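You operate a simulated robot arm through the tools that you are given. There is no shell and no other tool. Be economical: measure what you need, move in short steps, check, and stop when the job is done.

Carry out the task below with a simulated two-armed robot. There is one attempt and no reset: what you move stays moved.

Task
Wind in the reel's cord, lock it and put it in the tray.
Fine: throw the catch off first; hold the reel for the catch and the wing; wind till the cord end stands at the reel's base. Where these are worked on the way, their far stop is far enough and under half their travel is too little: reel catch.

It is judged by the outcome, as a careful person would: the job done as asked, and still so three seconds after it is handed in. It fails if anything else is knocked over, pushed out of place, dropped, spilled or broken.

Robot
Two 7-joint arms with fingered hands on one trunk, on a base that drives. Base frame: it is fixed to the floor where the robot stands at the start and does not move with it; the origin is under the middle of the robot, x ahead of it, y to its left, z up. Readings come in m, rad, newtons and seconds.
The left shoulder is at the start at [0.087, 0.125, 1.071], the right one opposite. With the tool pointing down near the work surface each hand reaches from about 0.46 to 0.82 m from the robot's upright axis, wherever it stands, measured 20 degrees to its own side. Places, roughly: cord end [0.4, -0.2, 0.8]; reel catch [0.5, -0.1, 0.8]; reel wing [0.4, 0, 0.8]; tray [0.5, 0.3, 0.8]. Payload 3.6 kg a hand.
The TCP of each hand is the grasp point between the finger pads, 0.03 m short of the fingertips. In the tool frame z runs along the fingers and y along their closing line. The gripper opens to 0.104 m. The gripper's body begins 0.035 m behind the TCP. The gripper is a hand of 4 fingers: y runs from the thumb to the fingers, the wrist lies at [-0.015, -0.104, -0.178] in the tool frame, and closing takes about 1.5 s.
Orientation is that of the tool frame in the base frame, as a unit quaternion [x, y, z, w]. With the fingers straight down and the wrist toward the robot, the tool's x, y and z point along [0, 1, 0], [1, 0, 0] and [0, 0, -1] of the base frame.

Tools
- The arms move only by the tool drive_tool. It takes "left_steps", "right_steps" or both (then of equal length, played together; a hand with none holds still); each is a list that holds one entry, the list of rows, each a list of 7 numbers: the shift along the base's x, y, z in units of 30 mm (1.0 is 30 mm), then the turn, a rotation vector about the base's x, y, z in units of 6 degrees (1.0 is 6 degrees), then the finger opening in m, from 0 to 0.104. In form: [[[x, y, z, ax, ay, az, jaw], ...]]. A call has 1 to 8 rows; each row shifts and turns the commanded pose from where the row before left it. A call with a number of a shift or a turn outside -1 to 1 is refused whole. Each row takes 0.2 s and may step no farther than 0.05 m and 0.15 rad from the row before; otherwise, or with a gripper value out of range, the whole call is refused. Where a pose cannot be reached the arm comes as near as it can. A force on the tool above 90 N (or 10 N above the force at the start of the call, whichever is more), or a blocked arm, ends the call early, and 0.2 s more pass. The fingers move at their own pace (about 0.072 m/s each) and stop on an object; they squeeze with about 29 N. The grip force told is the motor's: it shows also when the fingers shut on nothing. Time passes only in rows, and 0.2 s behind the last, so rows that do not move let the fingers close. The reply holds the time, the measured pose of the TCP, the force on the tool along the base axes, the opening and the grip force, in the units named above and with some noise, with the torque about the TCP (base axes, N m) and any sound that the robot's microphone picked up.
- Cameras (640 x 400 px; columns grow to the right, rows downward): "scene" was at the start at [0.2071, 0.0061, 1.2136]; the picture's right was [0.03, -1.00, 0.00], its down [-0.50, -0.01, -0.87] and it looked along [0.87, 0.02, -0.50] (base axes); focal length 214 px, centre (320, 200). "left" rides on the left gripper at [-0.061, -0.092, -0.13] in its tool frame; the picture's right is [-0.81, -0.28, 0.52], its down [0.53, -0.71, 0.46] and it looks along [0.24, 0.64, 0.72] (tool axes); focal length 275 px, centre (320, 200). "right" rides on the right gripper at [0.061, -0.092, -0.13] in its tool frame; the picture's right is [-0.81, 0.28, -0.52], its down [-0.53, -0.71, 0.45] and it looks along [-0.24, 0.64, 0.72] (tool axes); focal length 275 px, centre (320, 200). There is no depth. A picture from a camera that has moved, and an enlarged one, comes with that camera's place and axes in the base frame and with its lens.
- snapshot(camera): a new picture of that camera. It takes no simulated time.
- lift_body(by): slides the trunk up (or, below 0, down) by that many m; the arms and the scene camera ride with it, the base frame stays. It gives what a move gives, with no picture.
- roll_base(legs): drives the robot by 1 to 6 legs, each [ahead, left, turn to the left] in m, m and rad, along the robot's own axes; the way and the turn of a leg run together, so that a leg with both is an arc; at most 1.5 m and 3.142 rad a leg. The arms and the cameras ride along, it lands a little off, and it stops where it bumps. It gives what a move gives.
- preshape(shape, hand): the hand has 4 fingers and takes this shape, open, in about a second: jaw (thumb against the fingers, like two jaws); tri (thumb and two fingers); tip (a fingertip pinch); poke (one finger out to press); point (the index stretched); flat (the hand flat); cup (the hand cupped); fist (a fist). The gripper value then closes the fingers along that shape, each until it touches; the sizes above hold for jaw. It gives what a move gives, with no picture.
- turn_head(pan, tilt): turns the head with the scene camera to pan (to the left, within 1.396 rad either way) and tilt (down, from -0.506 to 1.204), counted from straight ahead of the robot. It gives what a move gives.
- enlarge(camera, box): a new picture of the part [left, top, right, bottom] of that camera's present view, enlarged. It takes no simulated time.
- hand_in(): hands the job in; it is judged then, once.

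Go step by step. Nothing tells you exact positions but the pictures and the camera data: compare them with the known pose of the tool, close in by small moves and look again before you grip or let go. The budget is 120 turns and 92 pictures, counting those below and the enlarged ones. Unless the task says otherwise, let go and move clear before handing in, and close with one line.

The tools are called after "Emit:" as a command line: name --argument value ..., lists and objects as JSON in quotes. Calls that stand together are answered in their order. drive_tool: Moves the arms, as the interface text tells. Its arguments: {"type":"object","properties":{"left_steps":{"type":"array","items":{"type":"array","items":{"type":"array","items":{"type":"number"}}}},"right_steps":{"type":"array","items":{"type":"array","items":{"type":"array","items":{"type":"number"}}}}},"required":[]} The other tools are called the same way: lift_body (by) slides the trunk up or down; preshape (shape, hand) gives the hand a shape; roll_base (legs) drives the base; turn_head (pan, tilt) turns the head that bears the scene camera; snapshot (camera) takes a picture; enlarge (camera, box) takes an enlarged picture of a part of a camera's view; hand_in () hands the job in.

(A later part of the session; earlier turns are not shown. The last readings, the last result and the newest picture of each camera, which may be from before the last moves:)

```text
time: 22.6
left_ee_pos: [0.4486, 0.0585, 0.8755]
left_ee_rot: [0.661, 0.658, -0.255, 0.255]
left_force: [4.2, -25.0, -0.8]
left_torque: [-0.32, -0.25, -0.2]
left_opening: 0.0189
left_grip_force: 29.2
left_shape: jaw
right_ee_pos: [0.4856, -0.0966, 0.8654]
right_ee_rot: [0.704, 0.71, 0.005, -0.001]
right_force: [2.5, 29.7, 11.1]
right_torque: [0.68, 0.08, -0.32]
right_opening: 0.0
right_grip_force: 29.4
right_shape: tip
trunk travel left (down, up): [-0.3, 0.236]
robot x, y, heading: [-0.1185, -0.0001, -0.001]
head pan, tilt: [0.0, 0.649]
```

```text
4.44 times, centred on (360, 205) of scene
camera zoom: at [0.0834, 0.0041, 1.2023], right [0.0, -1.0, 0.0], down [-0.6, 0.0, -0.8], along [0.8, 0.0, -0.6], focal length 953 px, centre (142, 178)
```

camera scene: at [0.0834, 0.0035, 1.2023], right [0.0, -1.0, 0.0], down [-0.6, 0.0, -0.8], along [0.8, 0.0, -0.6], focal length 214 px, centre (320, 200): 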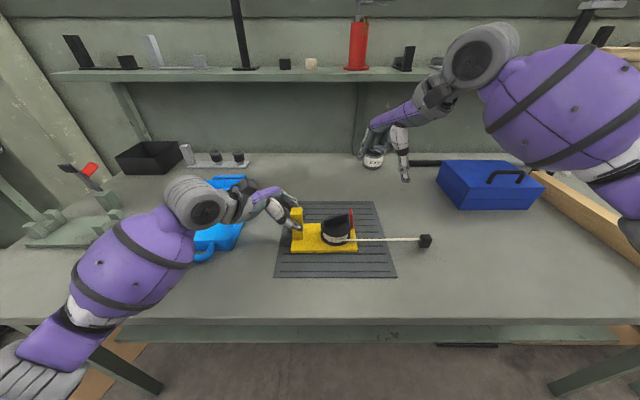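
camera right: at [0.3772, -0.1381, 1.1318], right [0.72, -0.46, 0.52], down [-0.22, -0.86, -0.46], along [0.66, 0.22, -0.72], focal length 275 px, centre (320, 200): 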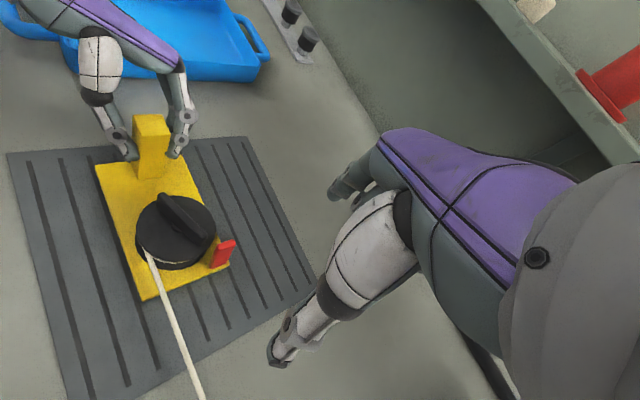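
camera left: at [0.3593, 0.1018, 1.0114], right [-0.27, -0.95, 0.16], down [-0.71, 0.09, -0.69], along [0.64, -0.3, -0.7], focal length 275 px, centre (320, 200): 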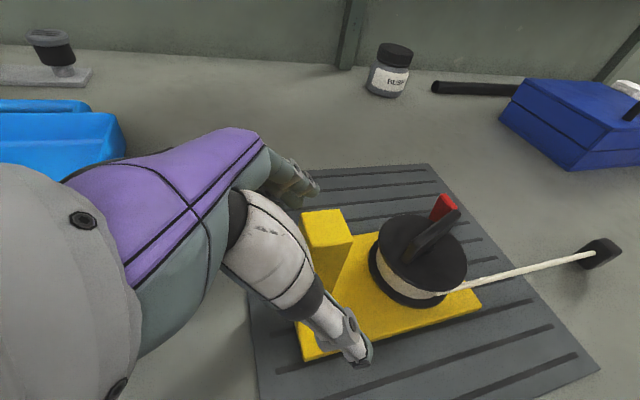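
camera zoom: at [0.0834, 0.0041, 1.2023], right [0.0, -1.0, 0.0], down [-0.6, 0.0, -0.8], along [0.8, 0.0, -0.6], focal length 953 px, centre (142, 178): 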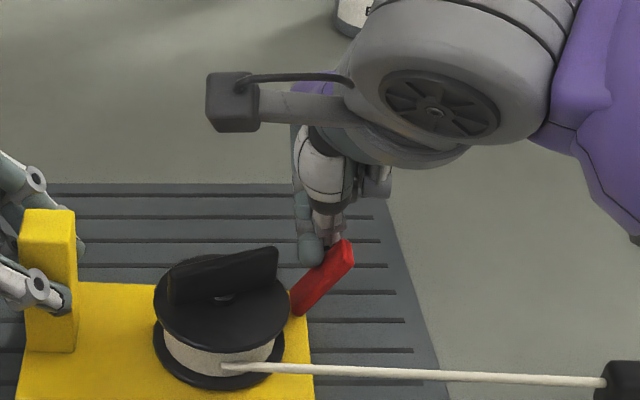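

The stop is reached (30 N, reel nudged a few mm). I'll back off and up.

Emit:
drive_tool --right_steps '[[[0, 0.4, 0, 0, 0, 0, 0], [0.1, 0.1, 0.8, 0, 0, 0, 0], [0, 0, 1, 0, 0, 0, 0], [0, -0.8, 0.8, 0, 0, 0, 0.05], [0, 0, 0, 0, 0, 0, 0.104], [0, 0, 0, 0, 0, 0, 0.104]]]'

Emit:
enlarge --camera "scene" --box '[290, 190, 450, 270]'

Emit:
enlarge --camera "right" --box '[0, 140, 400, 400]'

Emit:
enlarge --camera "left" --box '[240, 140, 640, 390]'

```text
time: 24.0
left_ee_pos: [0.4513, 0.0613, 0.8738]
left_ee_rot: [0.66, 0.66, -0.254, 0.253]
left_force: [-0.2, 0.9, 0.3]
left_torque: [0.13, -0.09, 0.05]
left_opening: 0.0191
left_grip_force: 29.7
left_shape: jaw
right_ee_pos: [0.4907, -0.108, 0.9419]
right_ee_rot: [0.707, 0.707, 0.001, 0.0]
right_force: [-0.4, -0.4, 0.7]
right_torque: [0.01, 0.04, -0.01]
right_opening: 0.0823
right_grip_force: 0.1
right_shape: tip
trunk travel left (down, up): [-0.3, 0.236]
robot x, y, heading: [-0.1214, -0.0013, -0.001]
head pan, tilt: [0.0, 0.649]
```

```text
4.00 times, centred on (370, 230) of scene
camera zoom: at [0.0834, 0.0036, 1.2023], right [0.0, -1.0, 0.0], down [-0.6, 0.0, -0.8], along [0.8, 0.0, -0.6], focal length 858 px, centre (120, 80)
```

zoom: 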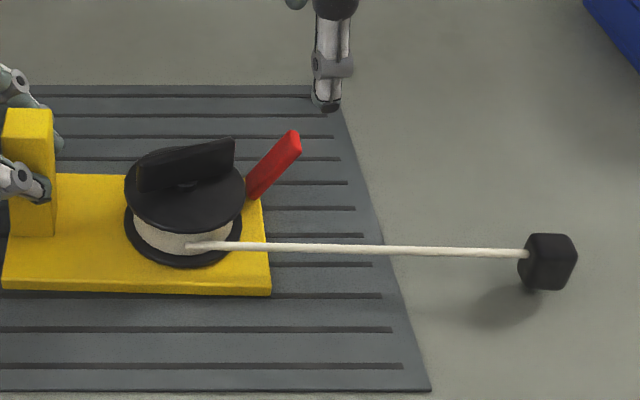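

```text
1.54 times, centred on (200, 270) of right
camera zoom: at [0.3982, -0.0474, 1.0716], right [0.27, -0.81, 0.52], down [-0.71, -0.53, -0.46], along [0.65, -0.24, -0.72], focal length 424 px, centre (505, 92)
```

zoom: 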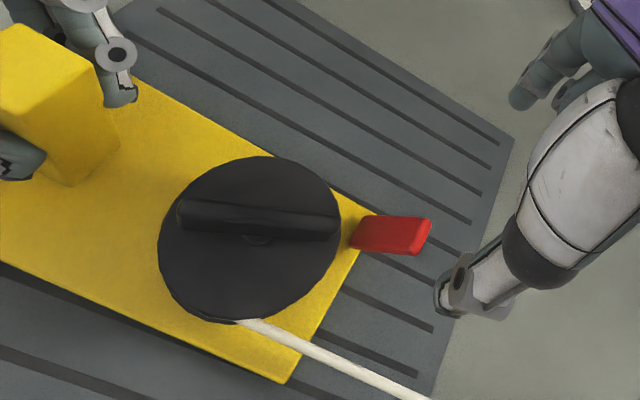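

```text
1.60 times, centred on (440, 265) of left
camera zoom: at [0.3593, 0.102, 1.0116], right [-0.27, -0.95, 0.16], down [-0.71, 0.09, -0.69], along [0.64, -0.3, -0.7], focal length 440 px, centre (128, 96)
```

zoom: 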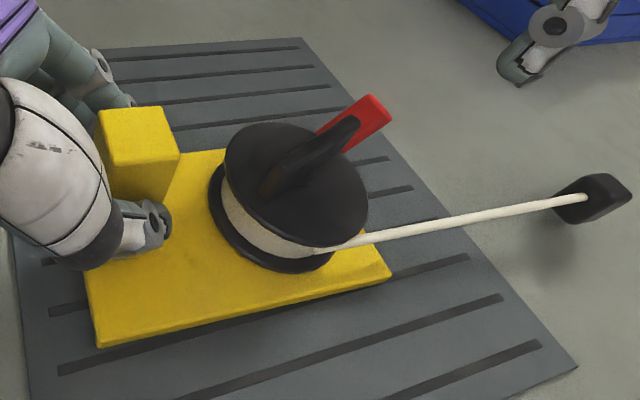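

The catch is fully off. For the wing I'll push it round clockwise with the closed thumb–index probe in a circle (center ≈ (0.452, −0.035), radius ≈ 28 mm), which needs no wrist turning. First I close and position above the start point.

Emit:
drive_tool --right_steps '[[[0, 0.5, 0, 0, 0, 0, 0.05], [-0.05, 0.8, 0, 0, 0, 0, 0.0], [-0.1, 0.83, 0, 0, 0, 0, 0.0], [0, 0, 0, 0, 0, 0, 0], [0, 0, 0, 0, 0, 0, 0], [0, 0, -0.6, 0, 0, 0, 0], [0, 0, 0, 0, 0, 0, 0]]]'

Emit:
enlarge --camera "scene" --box '[300, 180, 420, 260]'

Emit:
enlarge --camera "left" --box '[340, 130, 520, 310]'

Emit:
enlarge --camera "right" --box '[100, 150, 420, 400]'

```text
time: 25.6
left_ee_pos: [0.451, 0.0604, 0.8744]
left_ee_rot: [0.66, 0.66, -0.253, 0.254]
left_force: [0.3, -0.1, 0.1]
left_torque: [0.11, -0.1, -0.01]
left_opening: 0.0193
left_grip_force: 29.3
left_shape: jaw
right_ee_pos: [0.4872, -0.046, 0.9236]
right_ee_rot: [0.707, 0.707, 0.001, 0.001]
right_force: [0.1, -0.1, -1.0]
right_torque: [0.04, -0.01, 0.0]
right_opening: 0.0
right_grip_force: 29.0
right_shape: tip
trunk travel left (down, up): [-0.3, 0.236]
robot x, y, heading: [-0.1197, 0.0037, 0.001]
head pan, tilt: [0.0, 0.649]
```

```text
5.00 times, centred on (360, 220) of scene
camera zoom: at [0.0834, 0.0036, 1.2023], right [0.0, -1.0, 0.0], down [-0.6, 0.0, -0.8], along [0.8, 0.0, -0.6], focal length 1072 px, centre (120, 100)
```

zoom: 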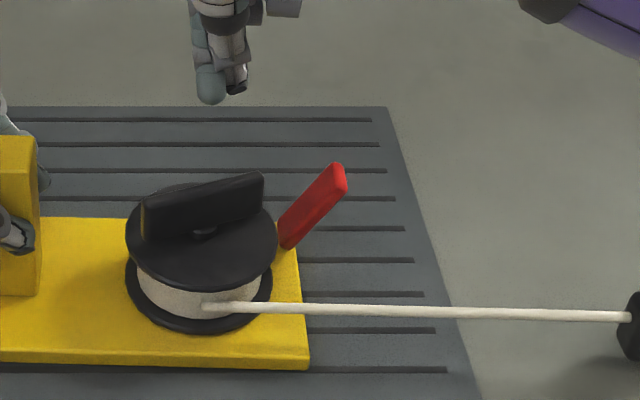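

```text
2.22 times, centred on (430, 220) of left
camera zoom: at [0.3593, 0.1019, 1.0117], right [-0.27, -0.95, 0.16], down [-0.71, 0.09, -0.69], along [0.64, -0.3, -0.7], focal length 612 px, centre (76, 156)
```

zoom: 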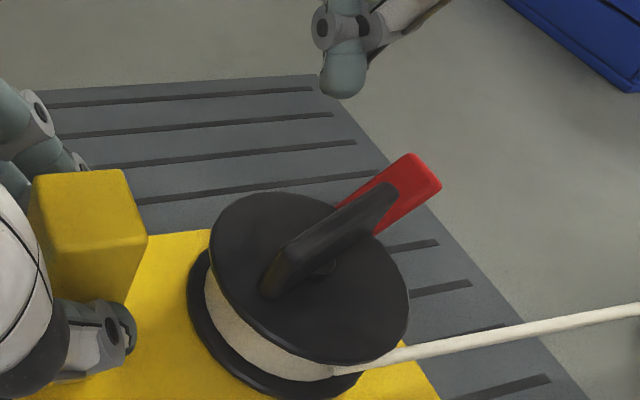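

```text
1.60 times, centred on (260, 275) of right
camera zoom: at [0.395, 0.0157, 1.0541], right [0.27, -0.81, 0.52], down [-0.71, -0.53, -0.46], along [0.65, -0.24, -0.72], focal length 440 px, centre (416, 80)
```

zoom: 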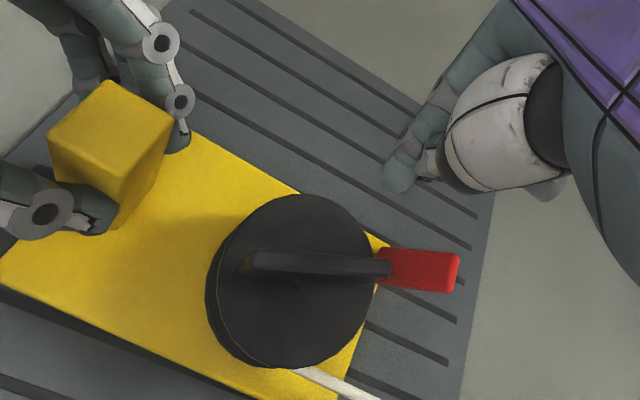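

Pivot ≈ (0.449, −0.035). I'll shift to the start point, descend beside the wing and begin the arc.

Emit:
drive_tool --right_steps '[[[-0.19, 0.2, 0, 0, 0, 0, 0], [0, 0, -0.75, 0, 0, 0, 0], [0, 0, -0.74, 0, 0, 0, 0], [-0.081, -0.23, 0, 0, 0, 0, 0], [-0.138, -0.201, 0, 0, 0, 0, 0], [-0.185, -0.159, 0, 0, 0, 0, 0], [-0.22, -0.105, 0, 0, 0, 0, 0], [0, 0, 0, 0, 0, 0, 0]]]'

Emit:
enlarge --camera "scene" --box '[300, 180, 460, 260]'

Emit:
enlarge --camera "left" --box '[340, 130, 520, 310]'

```text
time: 27.4
left_ee_pos: [0.4512, 0.061, 0.8752]
left_ee_rot: [0.66, 0.66, -0.253, 0.254]
left_force: [-1.9, -0.8, 0.3]
left_torque: [0.07, -0.06, -0.11]
left_opening: 0.0191
left_grip_force: 29.5
left_shape: jaw
right_ee_pos: [0.4619, -0.0598, 0.8794]
right_ee_rot: [0.707, 0.707, 0.001, 0.001]
right_force: [2.7, 2.5, 1.0]
right_torque: [0.0, -0.02, -0.03]
right_opening: 0.0001
right_grip_force: 28.9
right_shape: tip
trunk travel left (down, up): [-0.3, 0.236]
robot x, y, heading: [-0.1194, 0.002, -0.002]
head pan, tilt: [0.0, 0.649]
```

```text
4.00 times, centred on (380, 220) of scene
camera zoom: at [0.0834, 0.0035, 1.2023], right [0.0, -1.0, 0.0], down [-0.6, 0.0, -0.8], along [0.8, 0.0, -0.6], focal length 858 px, centre (80, 120)
```

zoom: 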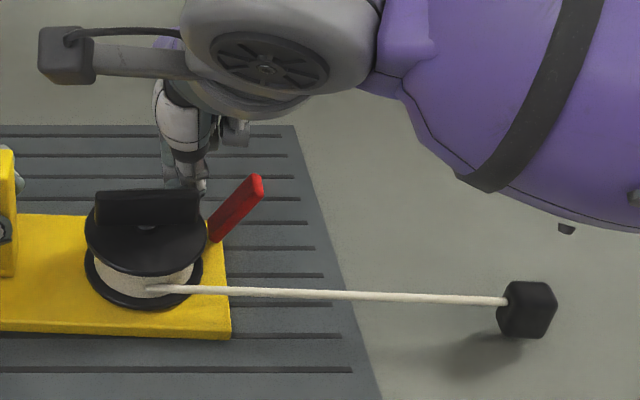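

```text
2.22 times, centred on (430, 220) of left
camera zoom: at [0.3592, 0.1017, 1.0116], right [-0.28, -0.95, 0.16], down [-0.71, 0.09, -0.69], along [0.64, -0.3, -0.7], focal length 612 px, centre (76, 156)
```

zoom: 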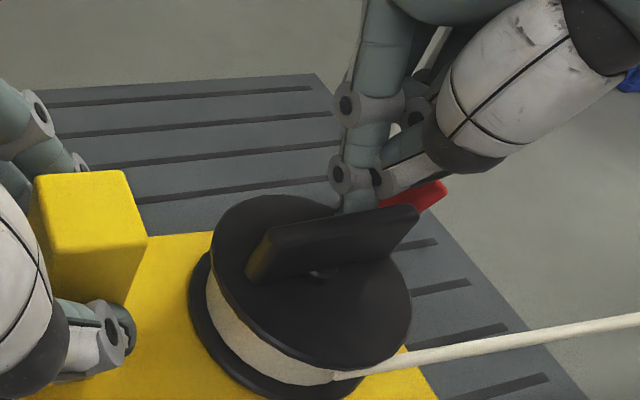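

The wing turns smoothly with ~4 N. I continue round the circle.

Emit:
drive_tool --right_steps '[[[-0.24, -0.044, 0, 0, 0, 0, 0], [-0.243, 0.019, 0, 0, 0, 0, 0], [-0.23, 0.081, 0, 0, 0, 0, 0], [-0.201, 0.138, 0, 0, 0, 0, 0], [-0.159, 0.185, 0, 0, 0, 0, 0], [-0.105, 0.22, 0, 0, 0, 0, 0], [-0.044, 0.24, 0, 0, 0, 0, 0], [0, 0, 0, 0, 0, 0, 0]]]'

Emit:
enlarge --camera "scene" --box '[300, 180, 460, 260]'

Emit:
enlarge --camera "left" --box '[240, 130, 520, 320]'

```text
time: 29.2
left_ee_pos: [0.4496, 0.0603, 0.878]
left_ee_rot: [0.66, 0.661, -0.252, 0.253]
left_force: [-13.5, 10.8, 14.4]
left_torque: [0.15, 0.72, -0.73]
left_opening: 0.0222
left_grip_force: 28.8
left_shape: jaw
right_ee_pos: [0.4239, -0.0378, 0.8812]
right_ee_rot: [0.708, 0.706, 0.001, 0.003]
right_force: [10.2, -16.3, 1.1]
right_torque: [-0.35, -0.21, 0.08]
right_opening: 0.0
right_grip_force: 28.5
right_shape: tip
trunk travel left (down, up): [-0.3, 0.236]
robot x, y, heading: [-0.1177, 0.0007, 0.001]
head pan, tilt: [0.0, 0.649]
```

```text
4.00 times, centred on (380, 220) of scene
camera zoom: at [0.082, 0.0028, 1.2026], right [0.0, -1.0, 0.0], down [-0.6, 0.0, -0.8], along [0.8, 0.0, -0.6], focal length 858 px, centre (80, 120)
```

zoom: 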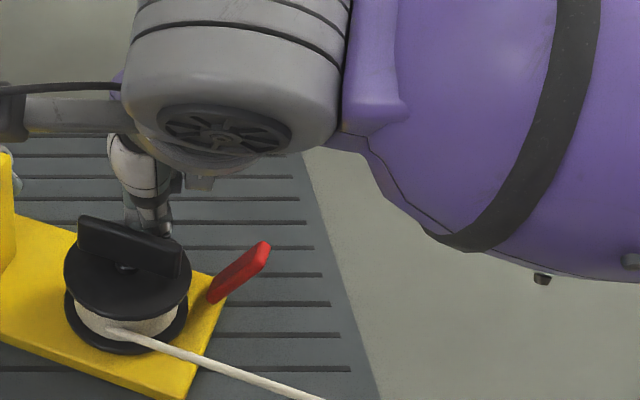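

```text
2.11 times, centred on (380, 225) of left
camera zoom: at [0.3582, 0.1016, 1.0128], right [-0.27, -0.95, 0.16], down [-0.71, 0.09, -0.7], along [0.65, -0.3, -0.7], focal length 580 px, centre (194, 147)
```

zoom: 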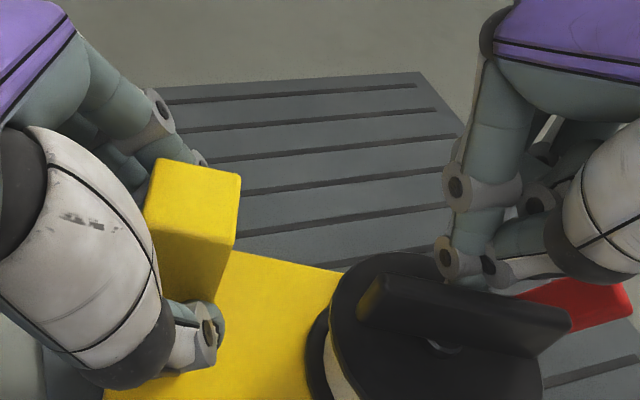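

The drum blocked and the reel yawed in the left grip; the cord end had moved outward, so clockwise unwinds. Winding must be counterclockwise. I'll relieve the push, lift clear and look.

Emit:
drive_tool --right_steps '[[[0.5, -0.3, 0, 0, 0, 0, 0], [0, 0, 0.7, 0, 0, 0, 0], [0, 0, 1, 0, 0, 0, 0], [0.5, -1, 0.5, 0, 0, 0, 0], [0, -1, 0, 0, 0, 0, 0], [0, 0, 0, 0, 0, 0, 0]]]'

Emit:
snapshot --camera "scene"

Emit:
enlarge --camera "right" --box '[0, 130, 420, 400]'

```text
time: 30.6
left_ee_pos: [0.4489, 0.0603, 0.8757]
left_ee_rot: [0.66, 0.66, -0.253, 0.254]
left_force: [-4.4, 3.3, 12.9]
left_torque: [0.0, 0.34, -0.5]
left_opening: 0.0224
left_grip_force: 29.3
left_shape: jaw
right_ee_pos: [0.4536, -0.1038, 0.948]
right_ee_rot: [0.706, 0.708, 0.0, 0.001]
right_force: [0.3, -0.2, 0.2]
right_torque: [0.0, -0.03, 0.01]
right_opening: 0.0
right_grip_force: 28.7
right_shape: tip
trunk travel left (down, up): [-0.3, 0.236]
robot x, y, heading: [-0.1234, 0.0028, 0.003]
head pan, tilt: [0.0, 0.649]
```

```text
44 pictures are left
camera scene: at [0.0821, 0.0037, 1.2026], right [0.0, -1.0, 0.0], down [-0.6, 0.0, -0.8], along [0.8, 0.0, -0.6], focal length 214 px, centre (320, 200)
```

scene: 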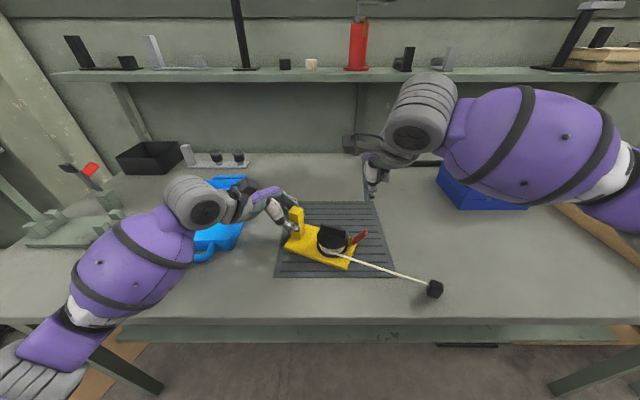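

```text
1.48 times, centred on (210, 265) of right
camera zoom: at [0.3617, -0.0426, 1.0776], right [0.27, -0.81, 0.52], down [-0.71, -0.53, -0.46], along [0.65, -0.24, -0.72], focal length 408 px, centre (483, 104)
```

zoom: 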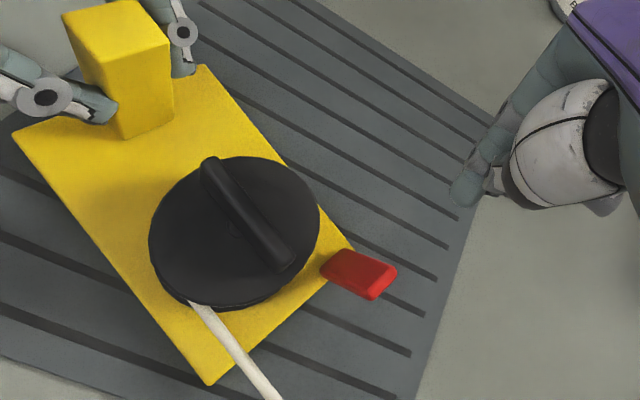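

The reel yawed about −23° around the post. I'll open the left hand, turn it to match, go slightly deeper, and re-grip squarely.

Emit:
drive_tool --left_steps '[[[0, 0, 0, 0, 0, 0, 0.06], [0, 0, 0, 0, 0, 0, 0.09], [0, 0, 0, 0, 0, 0, 0.104], [0, 0, 0, 0, 0, 0, 0.104], [0, 0, 0, 0, 0, 0, 0.104]]]'

Emit:
enlarge --camera "right" --box '[0, 130, 420, 400]'

```text
time: 31.8
left_ee_pos: [0.4498, 0.0607, 0.8746]
left_ee_rot: [0.66, 0.66, -0.253, 0.254]
left_force: [-0.5, -0.7, 0.2]
left_torque: [0.01, 0.01, -0.01]
left_opening: 0.1036
left_grip_force: 0.1
left_shape: jaw
right_ee_pos: [0.4564, -0.1043, 0.9464]
right_ee_rot: [0.707, 0.707, 0.0, 0.001]
right_force: [-0.4, -0.4, -0.5]
right_torque: [0.01, 0.01, -0.01]
right_opening: 0.0
right_grip_force: 28.9
right_shape: tip
trunk travel left (down, up): [-0.3, 0.236]
robot x, y, heading: [-0.1198, -0.0031, -0.005]
head pan, tilt: [0.0, 0.649]
```

```text
1.48 times, centred on (210, 265) of right
camera zoom: at [0.363, -0.0426, 1.0769], right [0.27, -0.81, 0.52], down [-0.71, -0.53, -0.46], along [0.65, -0.24, -0.72], focal length 408 px, centre (483, 104)
```

zoom: 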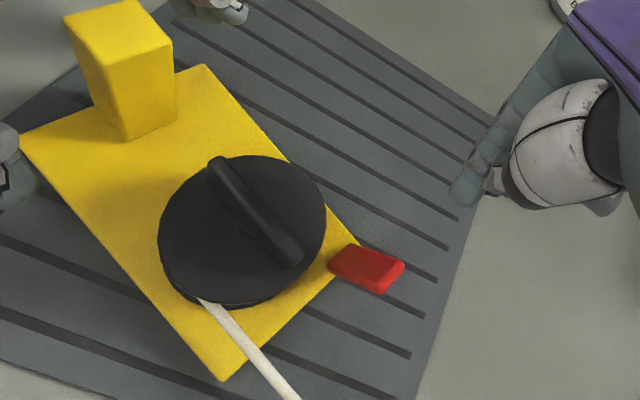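

Emit:
drive_tool --left_steps '[[[0.06, -0.015, -0.07, 0, 0, -0.93, 0.104], [0.06, -0.015, -0.07, 0, 0, -0.93, 0.104], [0.06, -0.015, -0.07, 0, 0, -0.93, 0.104], [0.06, -0.015, -0.06, 0, 0, -0.93, 0.104], [0, 0, 0, 0, 0, 0, 0.06], [0, 0, 0, 0, 0, 0, 0.04], [0, 0, 0, 0, 0, 0, 0.02], [0, 0, 0, 0, 0, 0, 0.01]]]'

Emit:
drive_tool --left_steps '[[[0, 0, 0, 0, 0, 0, 0.01], [0, 0, 0, 0, 0, 0, 0.01], [0, 0, 0, 0, 0, 0, 0.01], [0, 0, 0, 0, 0, 0, 0.01]]]'

Emit:
enlarge --camera "right" --box '[0, 130, 420, 400]'

Emit:
enlarge --camera "scene" --box '[260, 180, 460, 310]'

```text
time: 33.6
left_ee_pos: [0.4578, 0.0611, 0.8671]
left_ee_rot: [0.775, 0.52, -0.298, 0.2]
left_force: [-0.6, 0.9, 1.3]
left_torque: [0.03, -0.04, -0.04]
left_opening: 0.0199
left_grip_force: 28.9
left_shape: jaw
right_ee_pos: [0.4561, -0.1039, 0.9455]
right_ee_rot: [0.707, 0.707, 0.0, 0.0]
right_force: [0.0, 0.1, -1.1]
right_torque: [-0.02, -0.01, -0.03]
right_opening: 0.0
right_grip_force: 29.4
right_shape: tip
trunk travel left (down, up): [-0.3, 0.236]
robot x, y, heading: [-0.1186, 0.0001, -0.0]
head pan, tilt: [0.0, 0.649]
```

```text
time: 34.6
left_ee_pos: [0.458, 0.0608, 0.8682]
left_ee_rot: [0.775, 0.52, -0.298, 0.2]
left_force: [-1.0, 0.3, 0.6]
left_torque: [-0.03, -0.06, -0.06]
left_opening: 0.0194
left_grip_force: 29.0
left_shape: jaw
right_ee_pos: [0.4553, -0.105, 0.947]
right_ee_rot: [0.707, 0.707, 0.001, 0.001]
right_force: [-1.5, -0.4, -0.7]
right_torque: [-0.02, 0.05, -0.01]
right_opening: 0.0
right_grip_force: 28.7
right_shape: tip
trunk travel left (down, up): [-0.3, 0.236]
robot x, y, heading: [-0.1206, 0.003, 0.002]
head pan, tilt: [0.0, 0.649]
```

```text
1.48 times, centred on (210, 265) of right
camera zoom: at [0.3629, -0.0426, 1.0769], right [0.27, -0.81, 0.52], down [-0.71, -0.53, -0.46], along [0.65, -0.24, -0.72], focal length 408 px, centre (483, 104)
```

zoom: 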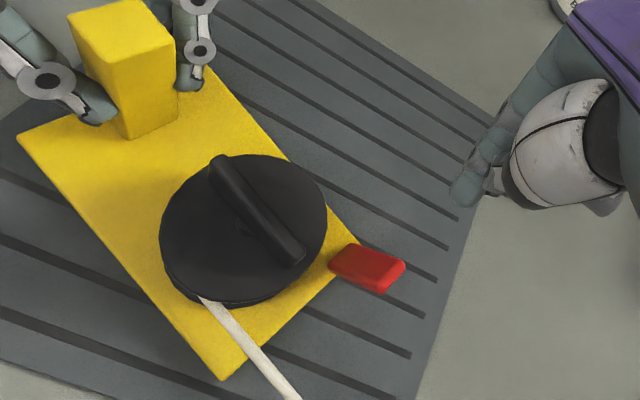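

```text
3.08 times, centred on (360, 245) of scene
camera zoom: at [0.0833, 0.0036, 1.2023], right [0.0, -1.0, 0.0], down [-0.6, 0.0, -0.8], along [0.8, 0.0, -0.6], focal length 660 px, centre (197, 62)
```

zoom: 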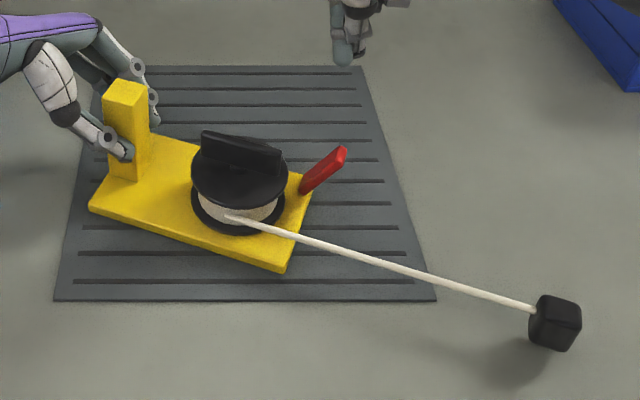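

Grip is square again. The pivot is now (0.416, −0.027) and the wing heading about 66°/−114°. I'll move above the clockwise side of its left end for counterclockwise winding.

Emit:
drive_tool --right_steps '[[[-0.1, 0.98, 0, 0, 0, 0, 0], [-0.1, 0.98, 0, 0, 0, 0, 0], [-0.08, 0.99, 0, 0, 0, 0, 0], [0, 0, -0.8, 0, 0, 0, 0], [0, 0, -0.3, 0, 0, 0, 0], [0, 0, 0, 0, 0, 0, 0]]]'

Emit:
enlarge --camera "left" --box '[300, 100, 600, 320]'

Emit:
enlarge --camera "right" --box '[100, 130, 420, 400]'

```text
time: 36.0
left_ee_pos: [0.457, 0.0604, 0.8669]
left_ee_rot: [0.776, 0.52, -0.297, 0.2]
left_force: [-0.2, 1.4, -0.8]
left_torque: [0.01, -0.07, -0.05]
left_opening: 0.0195
left_grip_force: 29.0
left_shape: jaw
right_ee_pos: [0.4464, -0.0136, 0.9126]
right_ee_rot: [0.708, 0.707, 0.001, 0.001]
right_force: [0.4, 0.0, -0.5]
right_torque: [-0.04, 0.02, 0.0]
right_opening: 0.0
right_grip_force: 28.7
right_shape: tip
trunk travel left (down, up): [-0.3, 0.236]
robot x, y, heading: [-0.1216, -0.0053, 0.0]
head pan, tilt: [0.0, 0.649]
```

```text
1.82 times, centred on (450, 210) of left
camera zoom: at [0.3893, 0.1334, 1.0041], right [-0.61, -0.77, 0.16], down [-0.63, 0.36, -0.69], along [0.48, -0.53, -0.7], focal length 500 px, centre (84, 182)
```

zoom: 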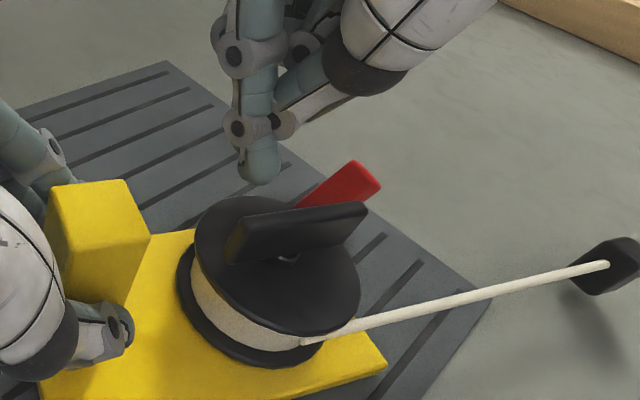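

```text
1.48 times, centred on (260, 265) of right
camera zoom: at [0.3541, 0.0471, 1.0431], right [0.27, -0.81, 0.52], down [-0.71, -0.53, -0.46], along [0.65, -0.24, -0.72], focal length 408 px, centre (409, 104)
```

zoom: 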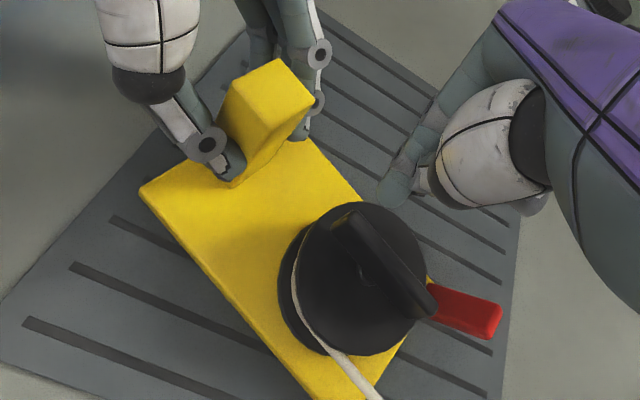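

Well placed beside the wing. I'll descend and start counterclockwise.

Emit:
drive_tool --right_steps '[[[0, -0.06, -0.56, 0, 0, 0, 0], [0, 0, -0.55, 0, 0, 0, 0], [-0.113, 0.216, 0, 0, 0, 0, 0], [-0.164, 0.179, 0, 0, 0, 0, 0], [-0.205, 0.131, 0, 0, 0, 0, 0], [0, 0, 0, 0, 0, 0, 0]]]'

Emit:
enlarge --camera "scene" --box '[260, 180, 460, 310]'

Emit:
enlarge --camera "left" --box '[300, 100, 600, 320]'

```text
time: 37.4
left_ee_pos: [0.4577, 0.0604, 0.8685]
left_ee_rot: [0.775, 0.521, -0.297, 0.2]
left_force: [-0.3, 1.3, 0.1]
left_torque: [0.0, -0.04, -0.09]
left_opening: 0.0192
left_grip_force: 29.0
left_shape: jaw
right_ee_pos: [0.4315, -0.0022, 0.8803]
right_ee_rot: [0.707, 0.707, 0.0, 0.0]
right_force: [0.8, -0.5, 0.3]
right_torque: [0.02, -0.07, -0.04]
right_opening: 0.0
right_grip_force: 29.0
right_shape: tip
trunk travel left (down, up): [-0.3, 0.236]
robot x, y, heading: [-0.1215, -0.001, -0.003]
head pan, tilt: [0.0, 0.649]
```

```text
3.08 times, centred on (360, 245) of scene
camera zoom: at [0.0835, 0.0037, 1.2023], right [0.0, -1.0, 0.0], down [-0.6, 0.0, -0.8], along [0.8, 0.0, -0.6], focal length 660 px, centre (197, 62)
```

zoom: 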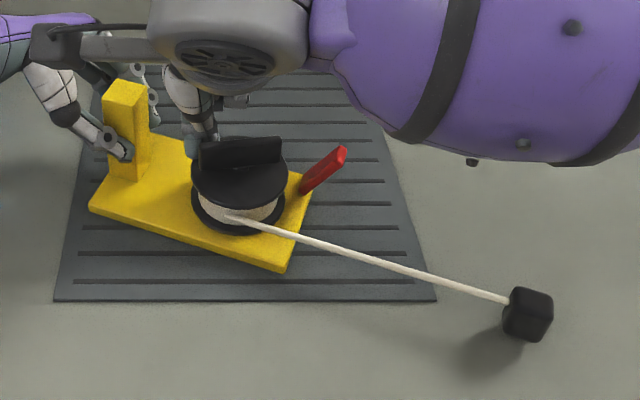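

```text
1.82 times, centred on (450, 210) of left
camera zoom: at [0.3894, 0.1333, 1.004], right [-0.61, -0.77, 0.16], down [-0.63, 0.36, -0.69], along [0.48, -0.53, -0.7], focal length 500 px, centre (84, 182)
```

zoom: 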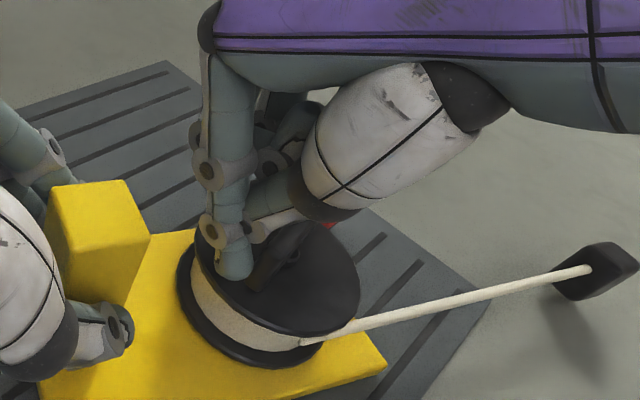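

The cord is winding in with almost no force. Continuing.

Emit:
drive_tool --right_steps '[[[-0.232, 0.074, 0, 0, 0, 0, 0], [-0.244, 0.01, 0, 0, 0, 0, 0], [-0.238, -0.052, 0, 0, 0, 0, 0], [-0.216, -0.113, 0, 0, 0, 0, 0], [-0.179, -0.164, 0, 0, 0, 0, 0], [-0.131, -0.205, 0, 0, 0, 0, 0], [0, 0, 0, 0, 0, 0, 0]]]'

Emit:
enlarge --camera "scene" --box '[260, 180, 460, 310]'

```text
time: 39.0
left_ee_pos: [0.4571, 0.0606, 0.8668]
left_ee_rot: [0.776, 0.519, -0.298, 0.199]
left_force: [-1.2, -1.6, 0.3]
left_torque: [-0.03, -0.05, -0.06]
left_opening: 0.0196
left_grip_force: 29.1
left_shape: jaw
right_ee_pos: [0.3958, -0.0156, 0.8798]
right_ee_rot: [0.707, 0.707, 0.0, 0.001]
right_force: [0.8, 1.8, 0.8]
right_torque: [0.01, 0.0, 0.03]
right_opening: 0.0
right_grip_force: 28.7
right_shape: tip
trunk travel left (down, up): [-0.3, 0.236]
robot x, y, heading: [-0.1215, -0.0002, -0.0]
head pan, tilt: [0.0, 0.649]
```

```text
3.08 times, centred on (360, 245) of scene
camera zoom: at [0.0833, 0.0035, 1.2023], right [0.0, -1.0, 0.0], down [-0.6, 0.0, -0.8], along [0.8, 0.0, -0.6], focal length 660 px, centre (197, 62)
```

zoom: 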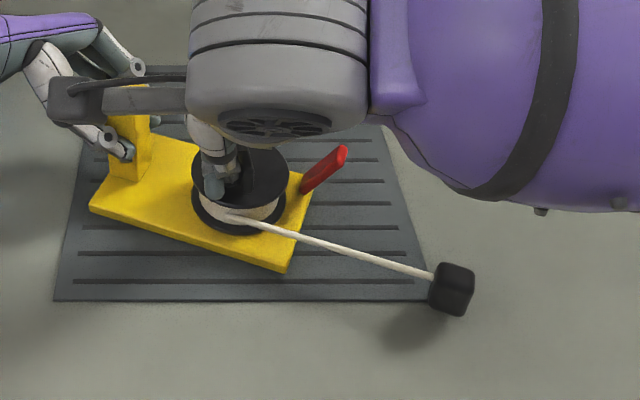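

Emit:
drive_tool --right_steps '[[[-0.074, -0.232, 0, 0, 0, 0, 0], [-0.01, -0.244, 0, 0, 0, 0, 0], [0.052, -0.238, 0, 0, 0, 0, 0], [0.113, -0.216, 0, 0, 0, 0, 0], [0.164, -0.179, 0, 0, 0, 0, 0], [0.205, -0.131, 0, 0, 0, 0, 0], [0, 0, 0, 0, 0, 0, 0]]]'

Emit:
enlarge --camera "scene" --box '[260, 180, 460, 310]'

```text
time: 40.6
left_ee_pos: [0.4579, 0.061, 0.8687]
left_ee_rot: [0.775, 0.52, -0.297, 0.2]
left_force: [1.3, -3.9, 0.3]
left_torque: [-0.09, -0.15, 0.09]
left_opening: 0.0192
left_grip_force: 28.8
left_shape: jaw
right_ee_pos: [0.4099, -0.0544, 0.8795]
right_ee_rot: [0.707, 0.707, 0.0, 0.0]
right_force: [-2.4, 2.0, -0.7]
right_torque: [0.03, 0.02, 0.02]
right_opening: 0.0003
right_grip_force: 28.9
right_shape: tip
trunk travel left (down, up): [-0.3, 0.236]
robot x, y, heading: [-0.1232, 0.0019, 0.001]
head pan, tilt: [0.0, 0.649]
```

```text
3.08 times, centred on (360, 245) of scene
camera zoom: at [0.0834, 0.0034, 1.2023], right [0.0, -1.0, 0.0], down [-0.6, 0.0, -0.8], along [0.8, 0.0, -0.6], focal length 660 px, centre (197, 62)
```

zoom: 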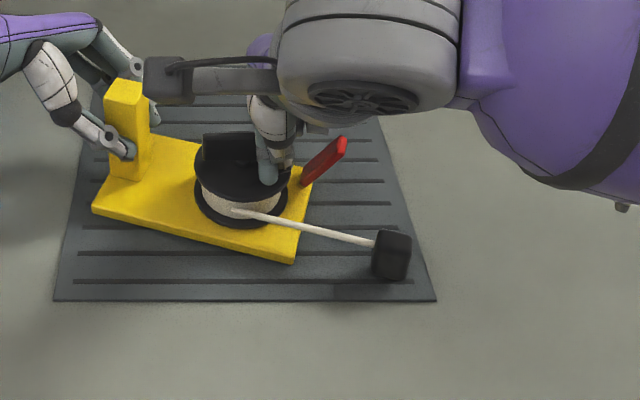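

Emit:
drive_tool --right_steps '[[[0.232, -0.074, 0, 0, 0, 0, 0], [0.244, -0.01, 0, 0, 0, 0, 0], [0.238, 0.052, 0, 0, 0, 0, 0], [0.216, 0.113, 0, 0, 0, 0, 0], [0, 0, 0, 0, 0, 0, 0]]]'

Emit:
enlarge --camera "scene" --box '[260, 180, 460, 310]'

Emit:
enlarge --camera "left" --box '[300, 100, 600, 320]'

```text
time: 41.8
left_ee_pos: [0.4582, 0.0611, 0.8668]
left_ee_rot: [0.776, 0.52, -0.297, 0.199]
left_force: [3.3, 1.9, 2.5]
left_torque: [-0.03, -0.24, 0.15]
left_opening: 0.0195
left_grip_force: 28.9
left_shape: jaw
right_ee_pos: [0.4369, -0.0496, 0.8805]
right_ee_rot: [0.707, 0.707, 0.001, 0.001]
right_force: [-4.1, -3.8, 0.0]
right_torque: [-0.03, -0.01, 0.0]
right_opening: 0.0001
right_grip_force: 29.5
right_shape: tip
trunk travel left (down, up): [-0.3, 0.236]
robot x, y, heading: [-0.1197, -0.0013, -0.002]
head pan, tilt: [0.0, 0.649]
```

```text
3.08 times, centred on (360, 245) of scene
camera zoom: at [0.0833, 0.0033, 1.2023], right [0.0, -1.0, 0.0], down [-0.6, 0.0, -0.8], along [0.8, 0.0, -0.6], focal length 660 px, centre (197, 62)
```

zoom: 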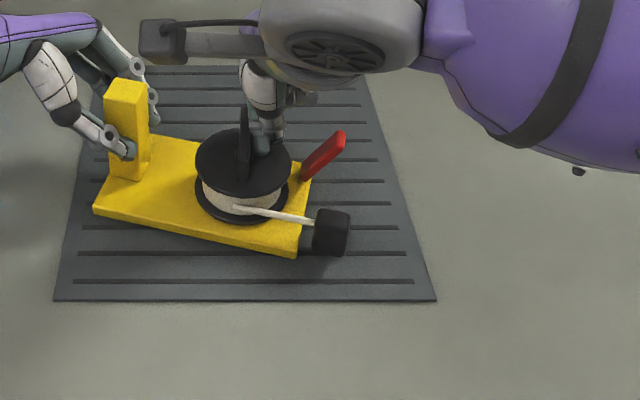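

```text
1.82 times, centred on (450, 210) of left
camera zoom: at [0.3893, 0.1333, 1.0043], right [-0.61, -0.77, 0.16], down [-0.63, 0.36, -0.69], along [0.48, -0.52, -0.7], focal length 500 px, centre (84, 182)
```

zoom: 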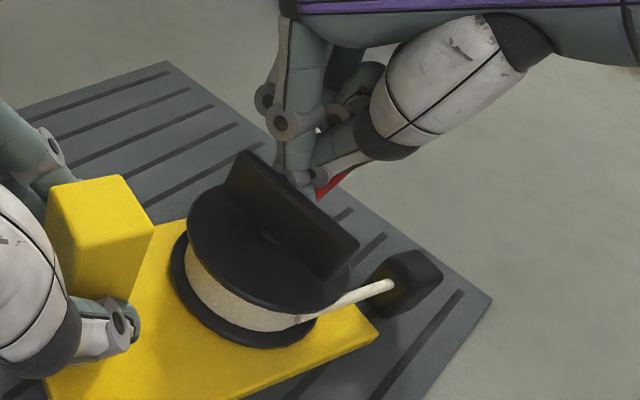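

The cord end is nearly at the base, so small steps now.

Emit:
drive_tool --right_steps '[[[0.095, 0.077, 0, 0, 0, 0, 0], [0.085, 0.087, 0, 0, 0, 0, 0], [0, 0, 0, 0, 0, 0, 0]]]'

Emit:
enlarge --camera "scene" --box '[300, 200, 400, 270]'

Emit:
enlarge --camera "left" --box '[360, 160, 600, 320]'

```text
time: 42.6
left_ee_pos: [0.4579, 0.0618, 0.8681]
left_ee_rot: [0.775, 0.521, -0.297, 0.199]
left_force: [5.8, 13.0, 1.3]
left_torque: [0.16, -0.25, 0.17]
left_opening: 0.0196
left_grip_force: 29.0
left_shape: jaw
right_ee_pos: [0.4405, -0.0481, 0.8801]
right_ee_rot: [0.708, 0.706, -0.001, 0.001]
right_force: [-7.2, -17.9, 3.0]
right_torque: [-0.26, 0.13, 0.12]
right_opening: 0.0
right_grip_force: 29.0
right_shape: tip
trunk travel left (down, up): [-0.3, 0.236]
robot x, y, heading: [-0.1222, 0.0022, -0.004]
head pan, tilt: [0.0, 0.649]
```

```text
5.71 times, centred on (350, 235) of scene
camera zoom: at [0.0828, 0.0029, 1.2024], right [0.0, -1.0, 0.0], down [-0.6, 0.0, -0.8], along [0.8, 0.0, -0.6], focal length 1226 px, centre (149, 0)
```

zoom: 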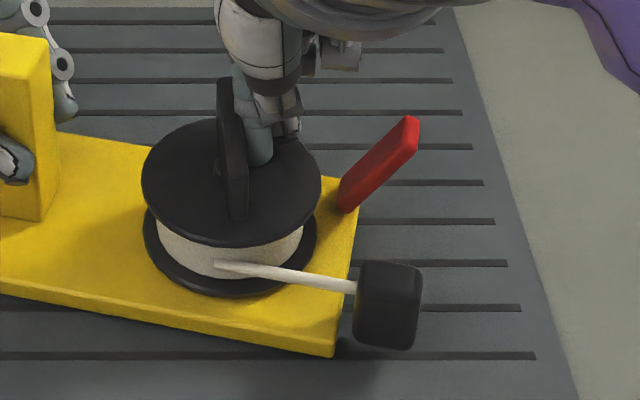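

```text
2.50 times, centred on (480, 240) of left
camera zoom: at [0.3892, 0.1334, 1.0044], right [-0.61, -0.77, 0.16], down [-0.63, 0.36, -0.69], along [0.48, -0.52, -0.7], focal length 688 px, centre (-80, 100)
```

zoom: 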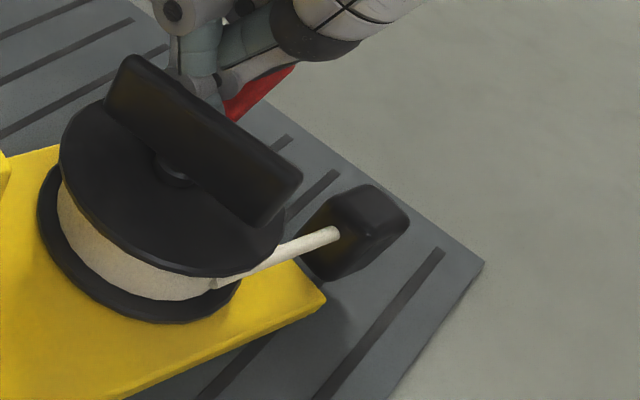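

The wind-in stop is reached (19 N) and the cord end is at the base edge. I'll release the probe and lift, then look before re-locking.

Emit:
drive_tool --right_steps '[[[0, -0.2, 0, 0, 0, 0, 0], [0, -0.05, 0.7, 0, 0, 0, 0], [0, -0.5, 1, 0, 0, 0, 0], [0, -1, 0, 0, 0, 0, 0], [0, -1, 0, 0, 0, 0, 0], [0, -0.5, 0, 0, 0, 0, 0], [0, 0, 0, 0, 0, 0, 0]]]'

Emit:
enlarge --camera "scene" --box '[300, 190, 400, 270]'

Emit:
enlarge --camera "right" --box '[0, 130, 420, 400]'

Emit:
enlarge --camera "left" --box '[300, 100, 600, 320]'

```text
time: 44.2
left_ee_pos: [0.4578, 0.0599, 0.8681]
left_ee_rot: [0.775, 0.52, -0.298, 0.199]
left_force: [-0.2, -0.9, 0.4]
left_torque: [-0.06, -0.17, 0.07]
left_opening: 0.0197
left_grip_force: 29.0
left_shape: jaw
right_ee_pos: [0.4411, -0.1422, 0.9279]
right_ee_rot: [0.707, 0.707, 0.001, 0.001]
right_force: [-0.2, -0.6, 0.0]
right_torque: [0.01, 0.01, -0.02]
right_opening: 0.0003
right_grip_force: 29.3
right_shape: tip
trunk travel left (down, up): [-0.3, 0.236]
robot x, y, heading: [-0.1168, 0.0029, 0.005]
head pan, tilt: [0.0, 0.649]
```

```text
5.00 times, centred on (350, 230) of scene
camera zoom: at [0.0834, 0.0035, 1.2023], right [0.0, -1.0, 0.0], down [-0.6, 0.0, -0.8], along [0.8, 0.0, -0.6], focal length 1072 px, centre (170, 50)
```

zoom: 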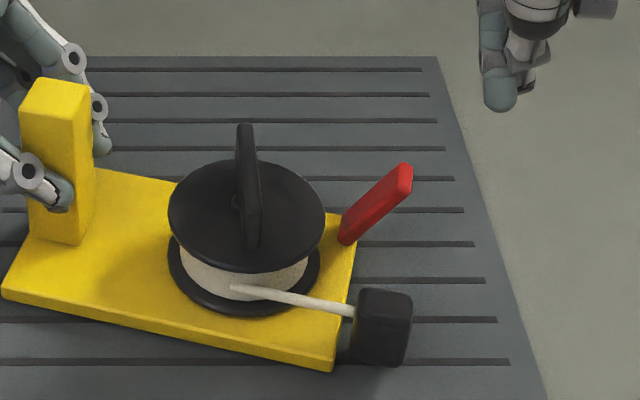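

```text
1.48 times, centred on (210, 265) of right
camera zoom: at [0.3488, -0.0816, 1.0595], right [0.27, -0.81, 0.52], down [-0.71, -0.53, -0.46], along [0.65, -0.24, -0.72], focal length 408 px, centre (483, 104)
```

zoom: 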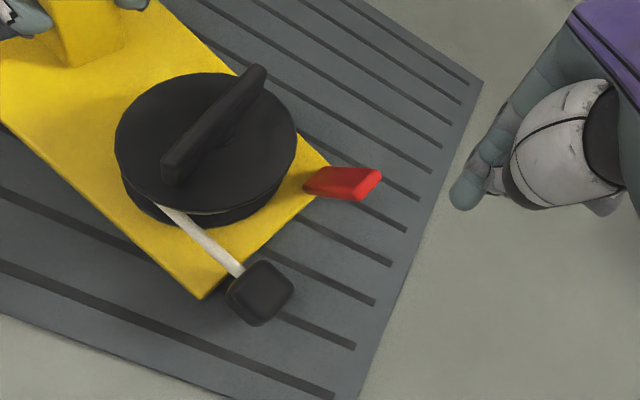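

```text
1.82 times, centred on (450, 210) of left
camera zoom: at [0.3892, 0.133, 1.0042], right [-0.61, -0.77, 0.16], down [-0.63, 0.36, -0.69], along [0.48, -0.53, -0.7], focal length 500 px, centre (84, 182)
```

zoom: 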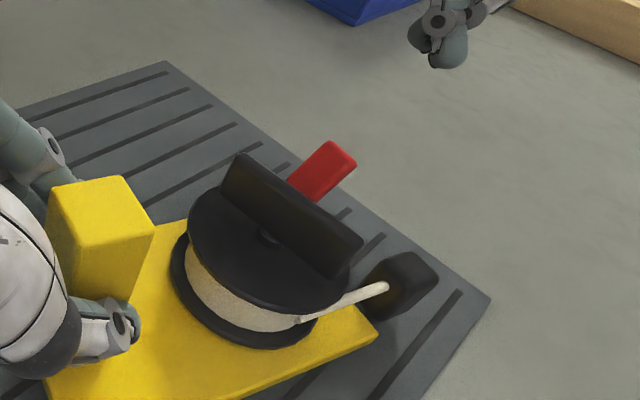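

The cord holds at the base. The catch runs from about (0.444, −0.082, 0.818) to a tip at (0.447, −0.108, 0.855). I'll lower the probe outside it and push it back toward the drum.

Emit:
drive_tool --right_steps '[[[0.25, -0.1, 0, 0, 0, 0, 0], [0, 0, -0.9, 0, 0, 0, 0], [0, 0, -0.9, 0, 0, 0, 0], [0, 0, -0.25, 0, 0, 0, 0], [0, 0.3, 0, 0, 0, 0, 0], [0, 0.3, 0, 0, 0, 0, 0], [0, 0.3, 0, 0, 0, 0, 0], [0, 0, 0, 0, 0, 0, 0]]]'

Emit:
enlarge --camera "scene" --box '[300, 190, 400, 270]'

Emit:
enlarge --camera "left" --box '[300, 100, 600, 320]'

```text
time: 46.0
left_ee_pos: [0.4579, 0.0602, 0.868]
left_ee_rot: [0.775, 0.521, -0.297, 0.2]
left_force: [-1.0, 0.8, 0.7]
left_torque: [-0.04, -0.16, 0.04]
left_opening: 0.0195
left_grip_force: 29.2
left_shape: jaw
right_ee_pos: [0.4516, -0.1189, 0.8692]
right_ee_rot: [0.707, 0.707, 0.001, 0.001]
right_force: [0.5, -1.4, 1.4]
right_torque: [-0.02, 0.01, -0.02]
right_opening: 0.0
right_grip_force: 28.9
right_shape: tip
trunk travel left (down, up): [-0.3, 0.236]
robot x, y, heading: [-0.1193, 0.0004, 0.002]
head pan, tilt: [0.0, 0.649]
```

```text
5.00 times, centred on (350, 230) of scene
camera zoom: at [0.0833, 0.0034, 1.2023], right [0.0, -1.0, 0.0], down [-0.6, 0.0, -0.8], along [0.8, 0.0, -0.6], focal length 1072 px, centre (170, 50)
```

zoom: 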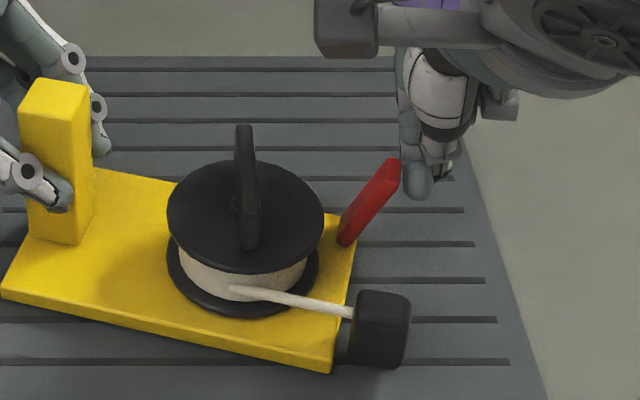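

```text
1.82 times, centred on (450, 210) of left
camera zoom: at [0.3892, 0.1332, 1.0041], right [-0.61, -0.77, 0.16], down [-0.63, 0.36, -0.69], along [0.48, -0.53, -0.7], focal length 500 px, centre (84, 182)
```

zoom: 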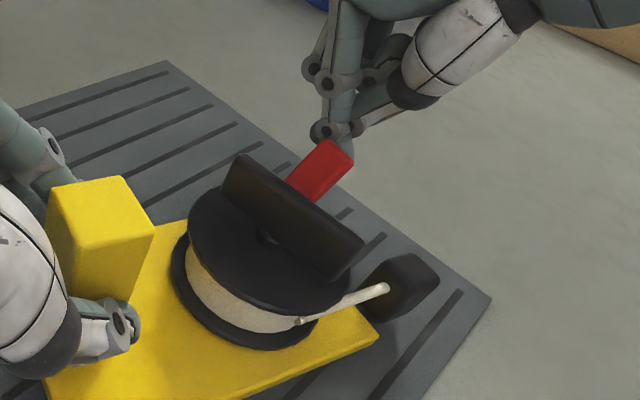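

Contact made and the catch is moving. I continue until its stop.

Emit:
drive_tool --right_steps '[[[-0.1, 0.2, 0, 0, 0, 0, 0], [0, 0.2, 0, 0, 0, 0, 0], [0, 0.2, 0, 0, 0, 0, 0], [0, 0.2, 0, 0, 0, 0, 0], [0, 0, 0, 0, 0, 0, 0]]]'

Emit:
enlarge --camera "scene" --box '[300, 190, 400, 270]'

```text
time: 47.2
left_ee_pos: [0.4579, 0.0603, 0.8671]
left_ee_rot: [0.775, 0.521, -0.297, 0.199]
left_force: [1.2, 1.5, -0.2]
left_torque: [0.03, -0.11, 0.06]
left_opening: 0.0193
left_grip_force: 28.4
left_shape: jaw
right_ee_pos: [0.4476, -0.0949, 0.8696]
right_ee_rot: [0.707, 0.707, 0.0, 0.0]
right_force: [-0.3, -1.4, 0.3]
right_torque: [-0.01, -0.03, -0.03]
right_opening: 0.0
right_grip_force: 29.2
right_shape: tip
trunk travel left (down, up): [-0.3, 0.236]
robot x, y, heading: [-0.1194, 0.0005, -0.001]
head pan, tilt: [0.0, 0.649]
```

```text
5.00 times, centred on (350, 230) of scene
camera zoom: at [0.0835, 0.0035, 1.2023], right [0.0, -1.0, 0.0], down [-0.6, 0.0, -0.8], along [0.8, 0.0, -0.6], focal length 1072 px, centre (170, 50)
```

zoom: 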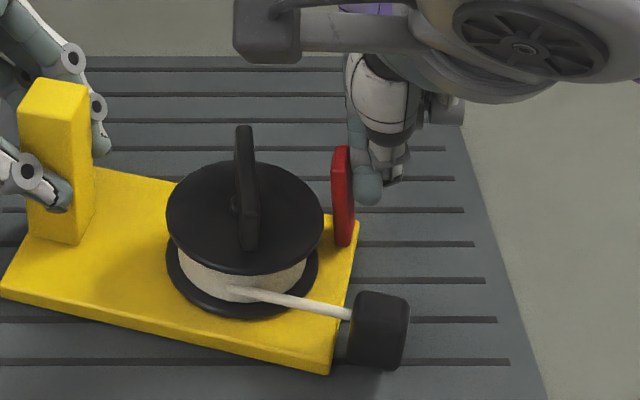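

Emit:
drive_tool --right_steps '[[[0, 0.12, 0, 0, 0, 0, 0], [0, 0.12, 0, 0, 0, 0, 0], [0, 0, 0, 0, 0, 0, 0]]]'

Emit:
enlarge --camera "scene" --box '[300, 190, 400, 270]'

```text
time: 48.0
left_ee_pos: [0.4583, 0.061, 0.8666]
left_ee_rot: [0.775, 0.521, -0.297, 0.199]
left_force: [1.8, 17.2, 1.3]
left_torque: [0.31, -0.14, 0.02]
left_opening: 0.0201
left_grip_force: 28.9
left_shape: jaw
right_ee_pos: [0.4477, -0.0891, 0.8681]
right_ee_rot: [0.708, 0.706, 0.0, 0.001]
right_force: [-2.4, -19.9, 1.7]
right_torque: [-0.08, -0.03, -0.07]
right_opening: 0.0001
right_grip_force: 29.2
right_shape: tip
trunk travel left (down, up): [-0.3, 0.236]
robot x, y, heading: [-0.1163, -0.0005, -0.003]
head pan, tilt: [0.0, 0.649]
```

```text
5.00 times, centred on (350, 230) of scene
camera zoom: at [0.0833, 0.0032, 1.2023], right [0.0, -1.0, 0.0], down [-0.6, 0.0, -0.8], along [0.8, 0.0, -0.6], focal length 1072 px, centre (170, 50)
```

zoom: 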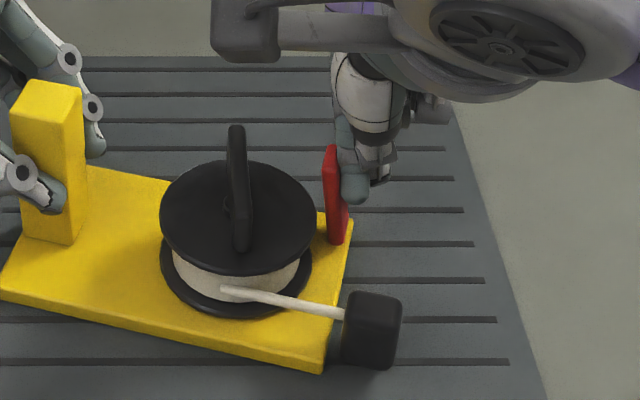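

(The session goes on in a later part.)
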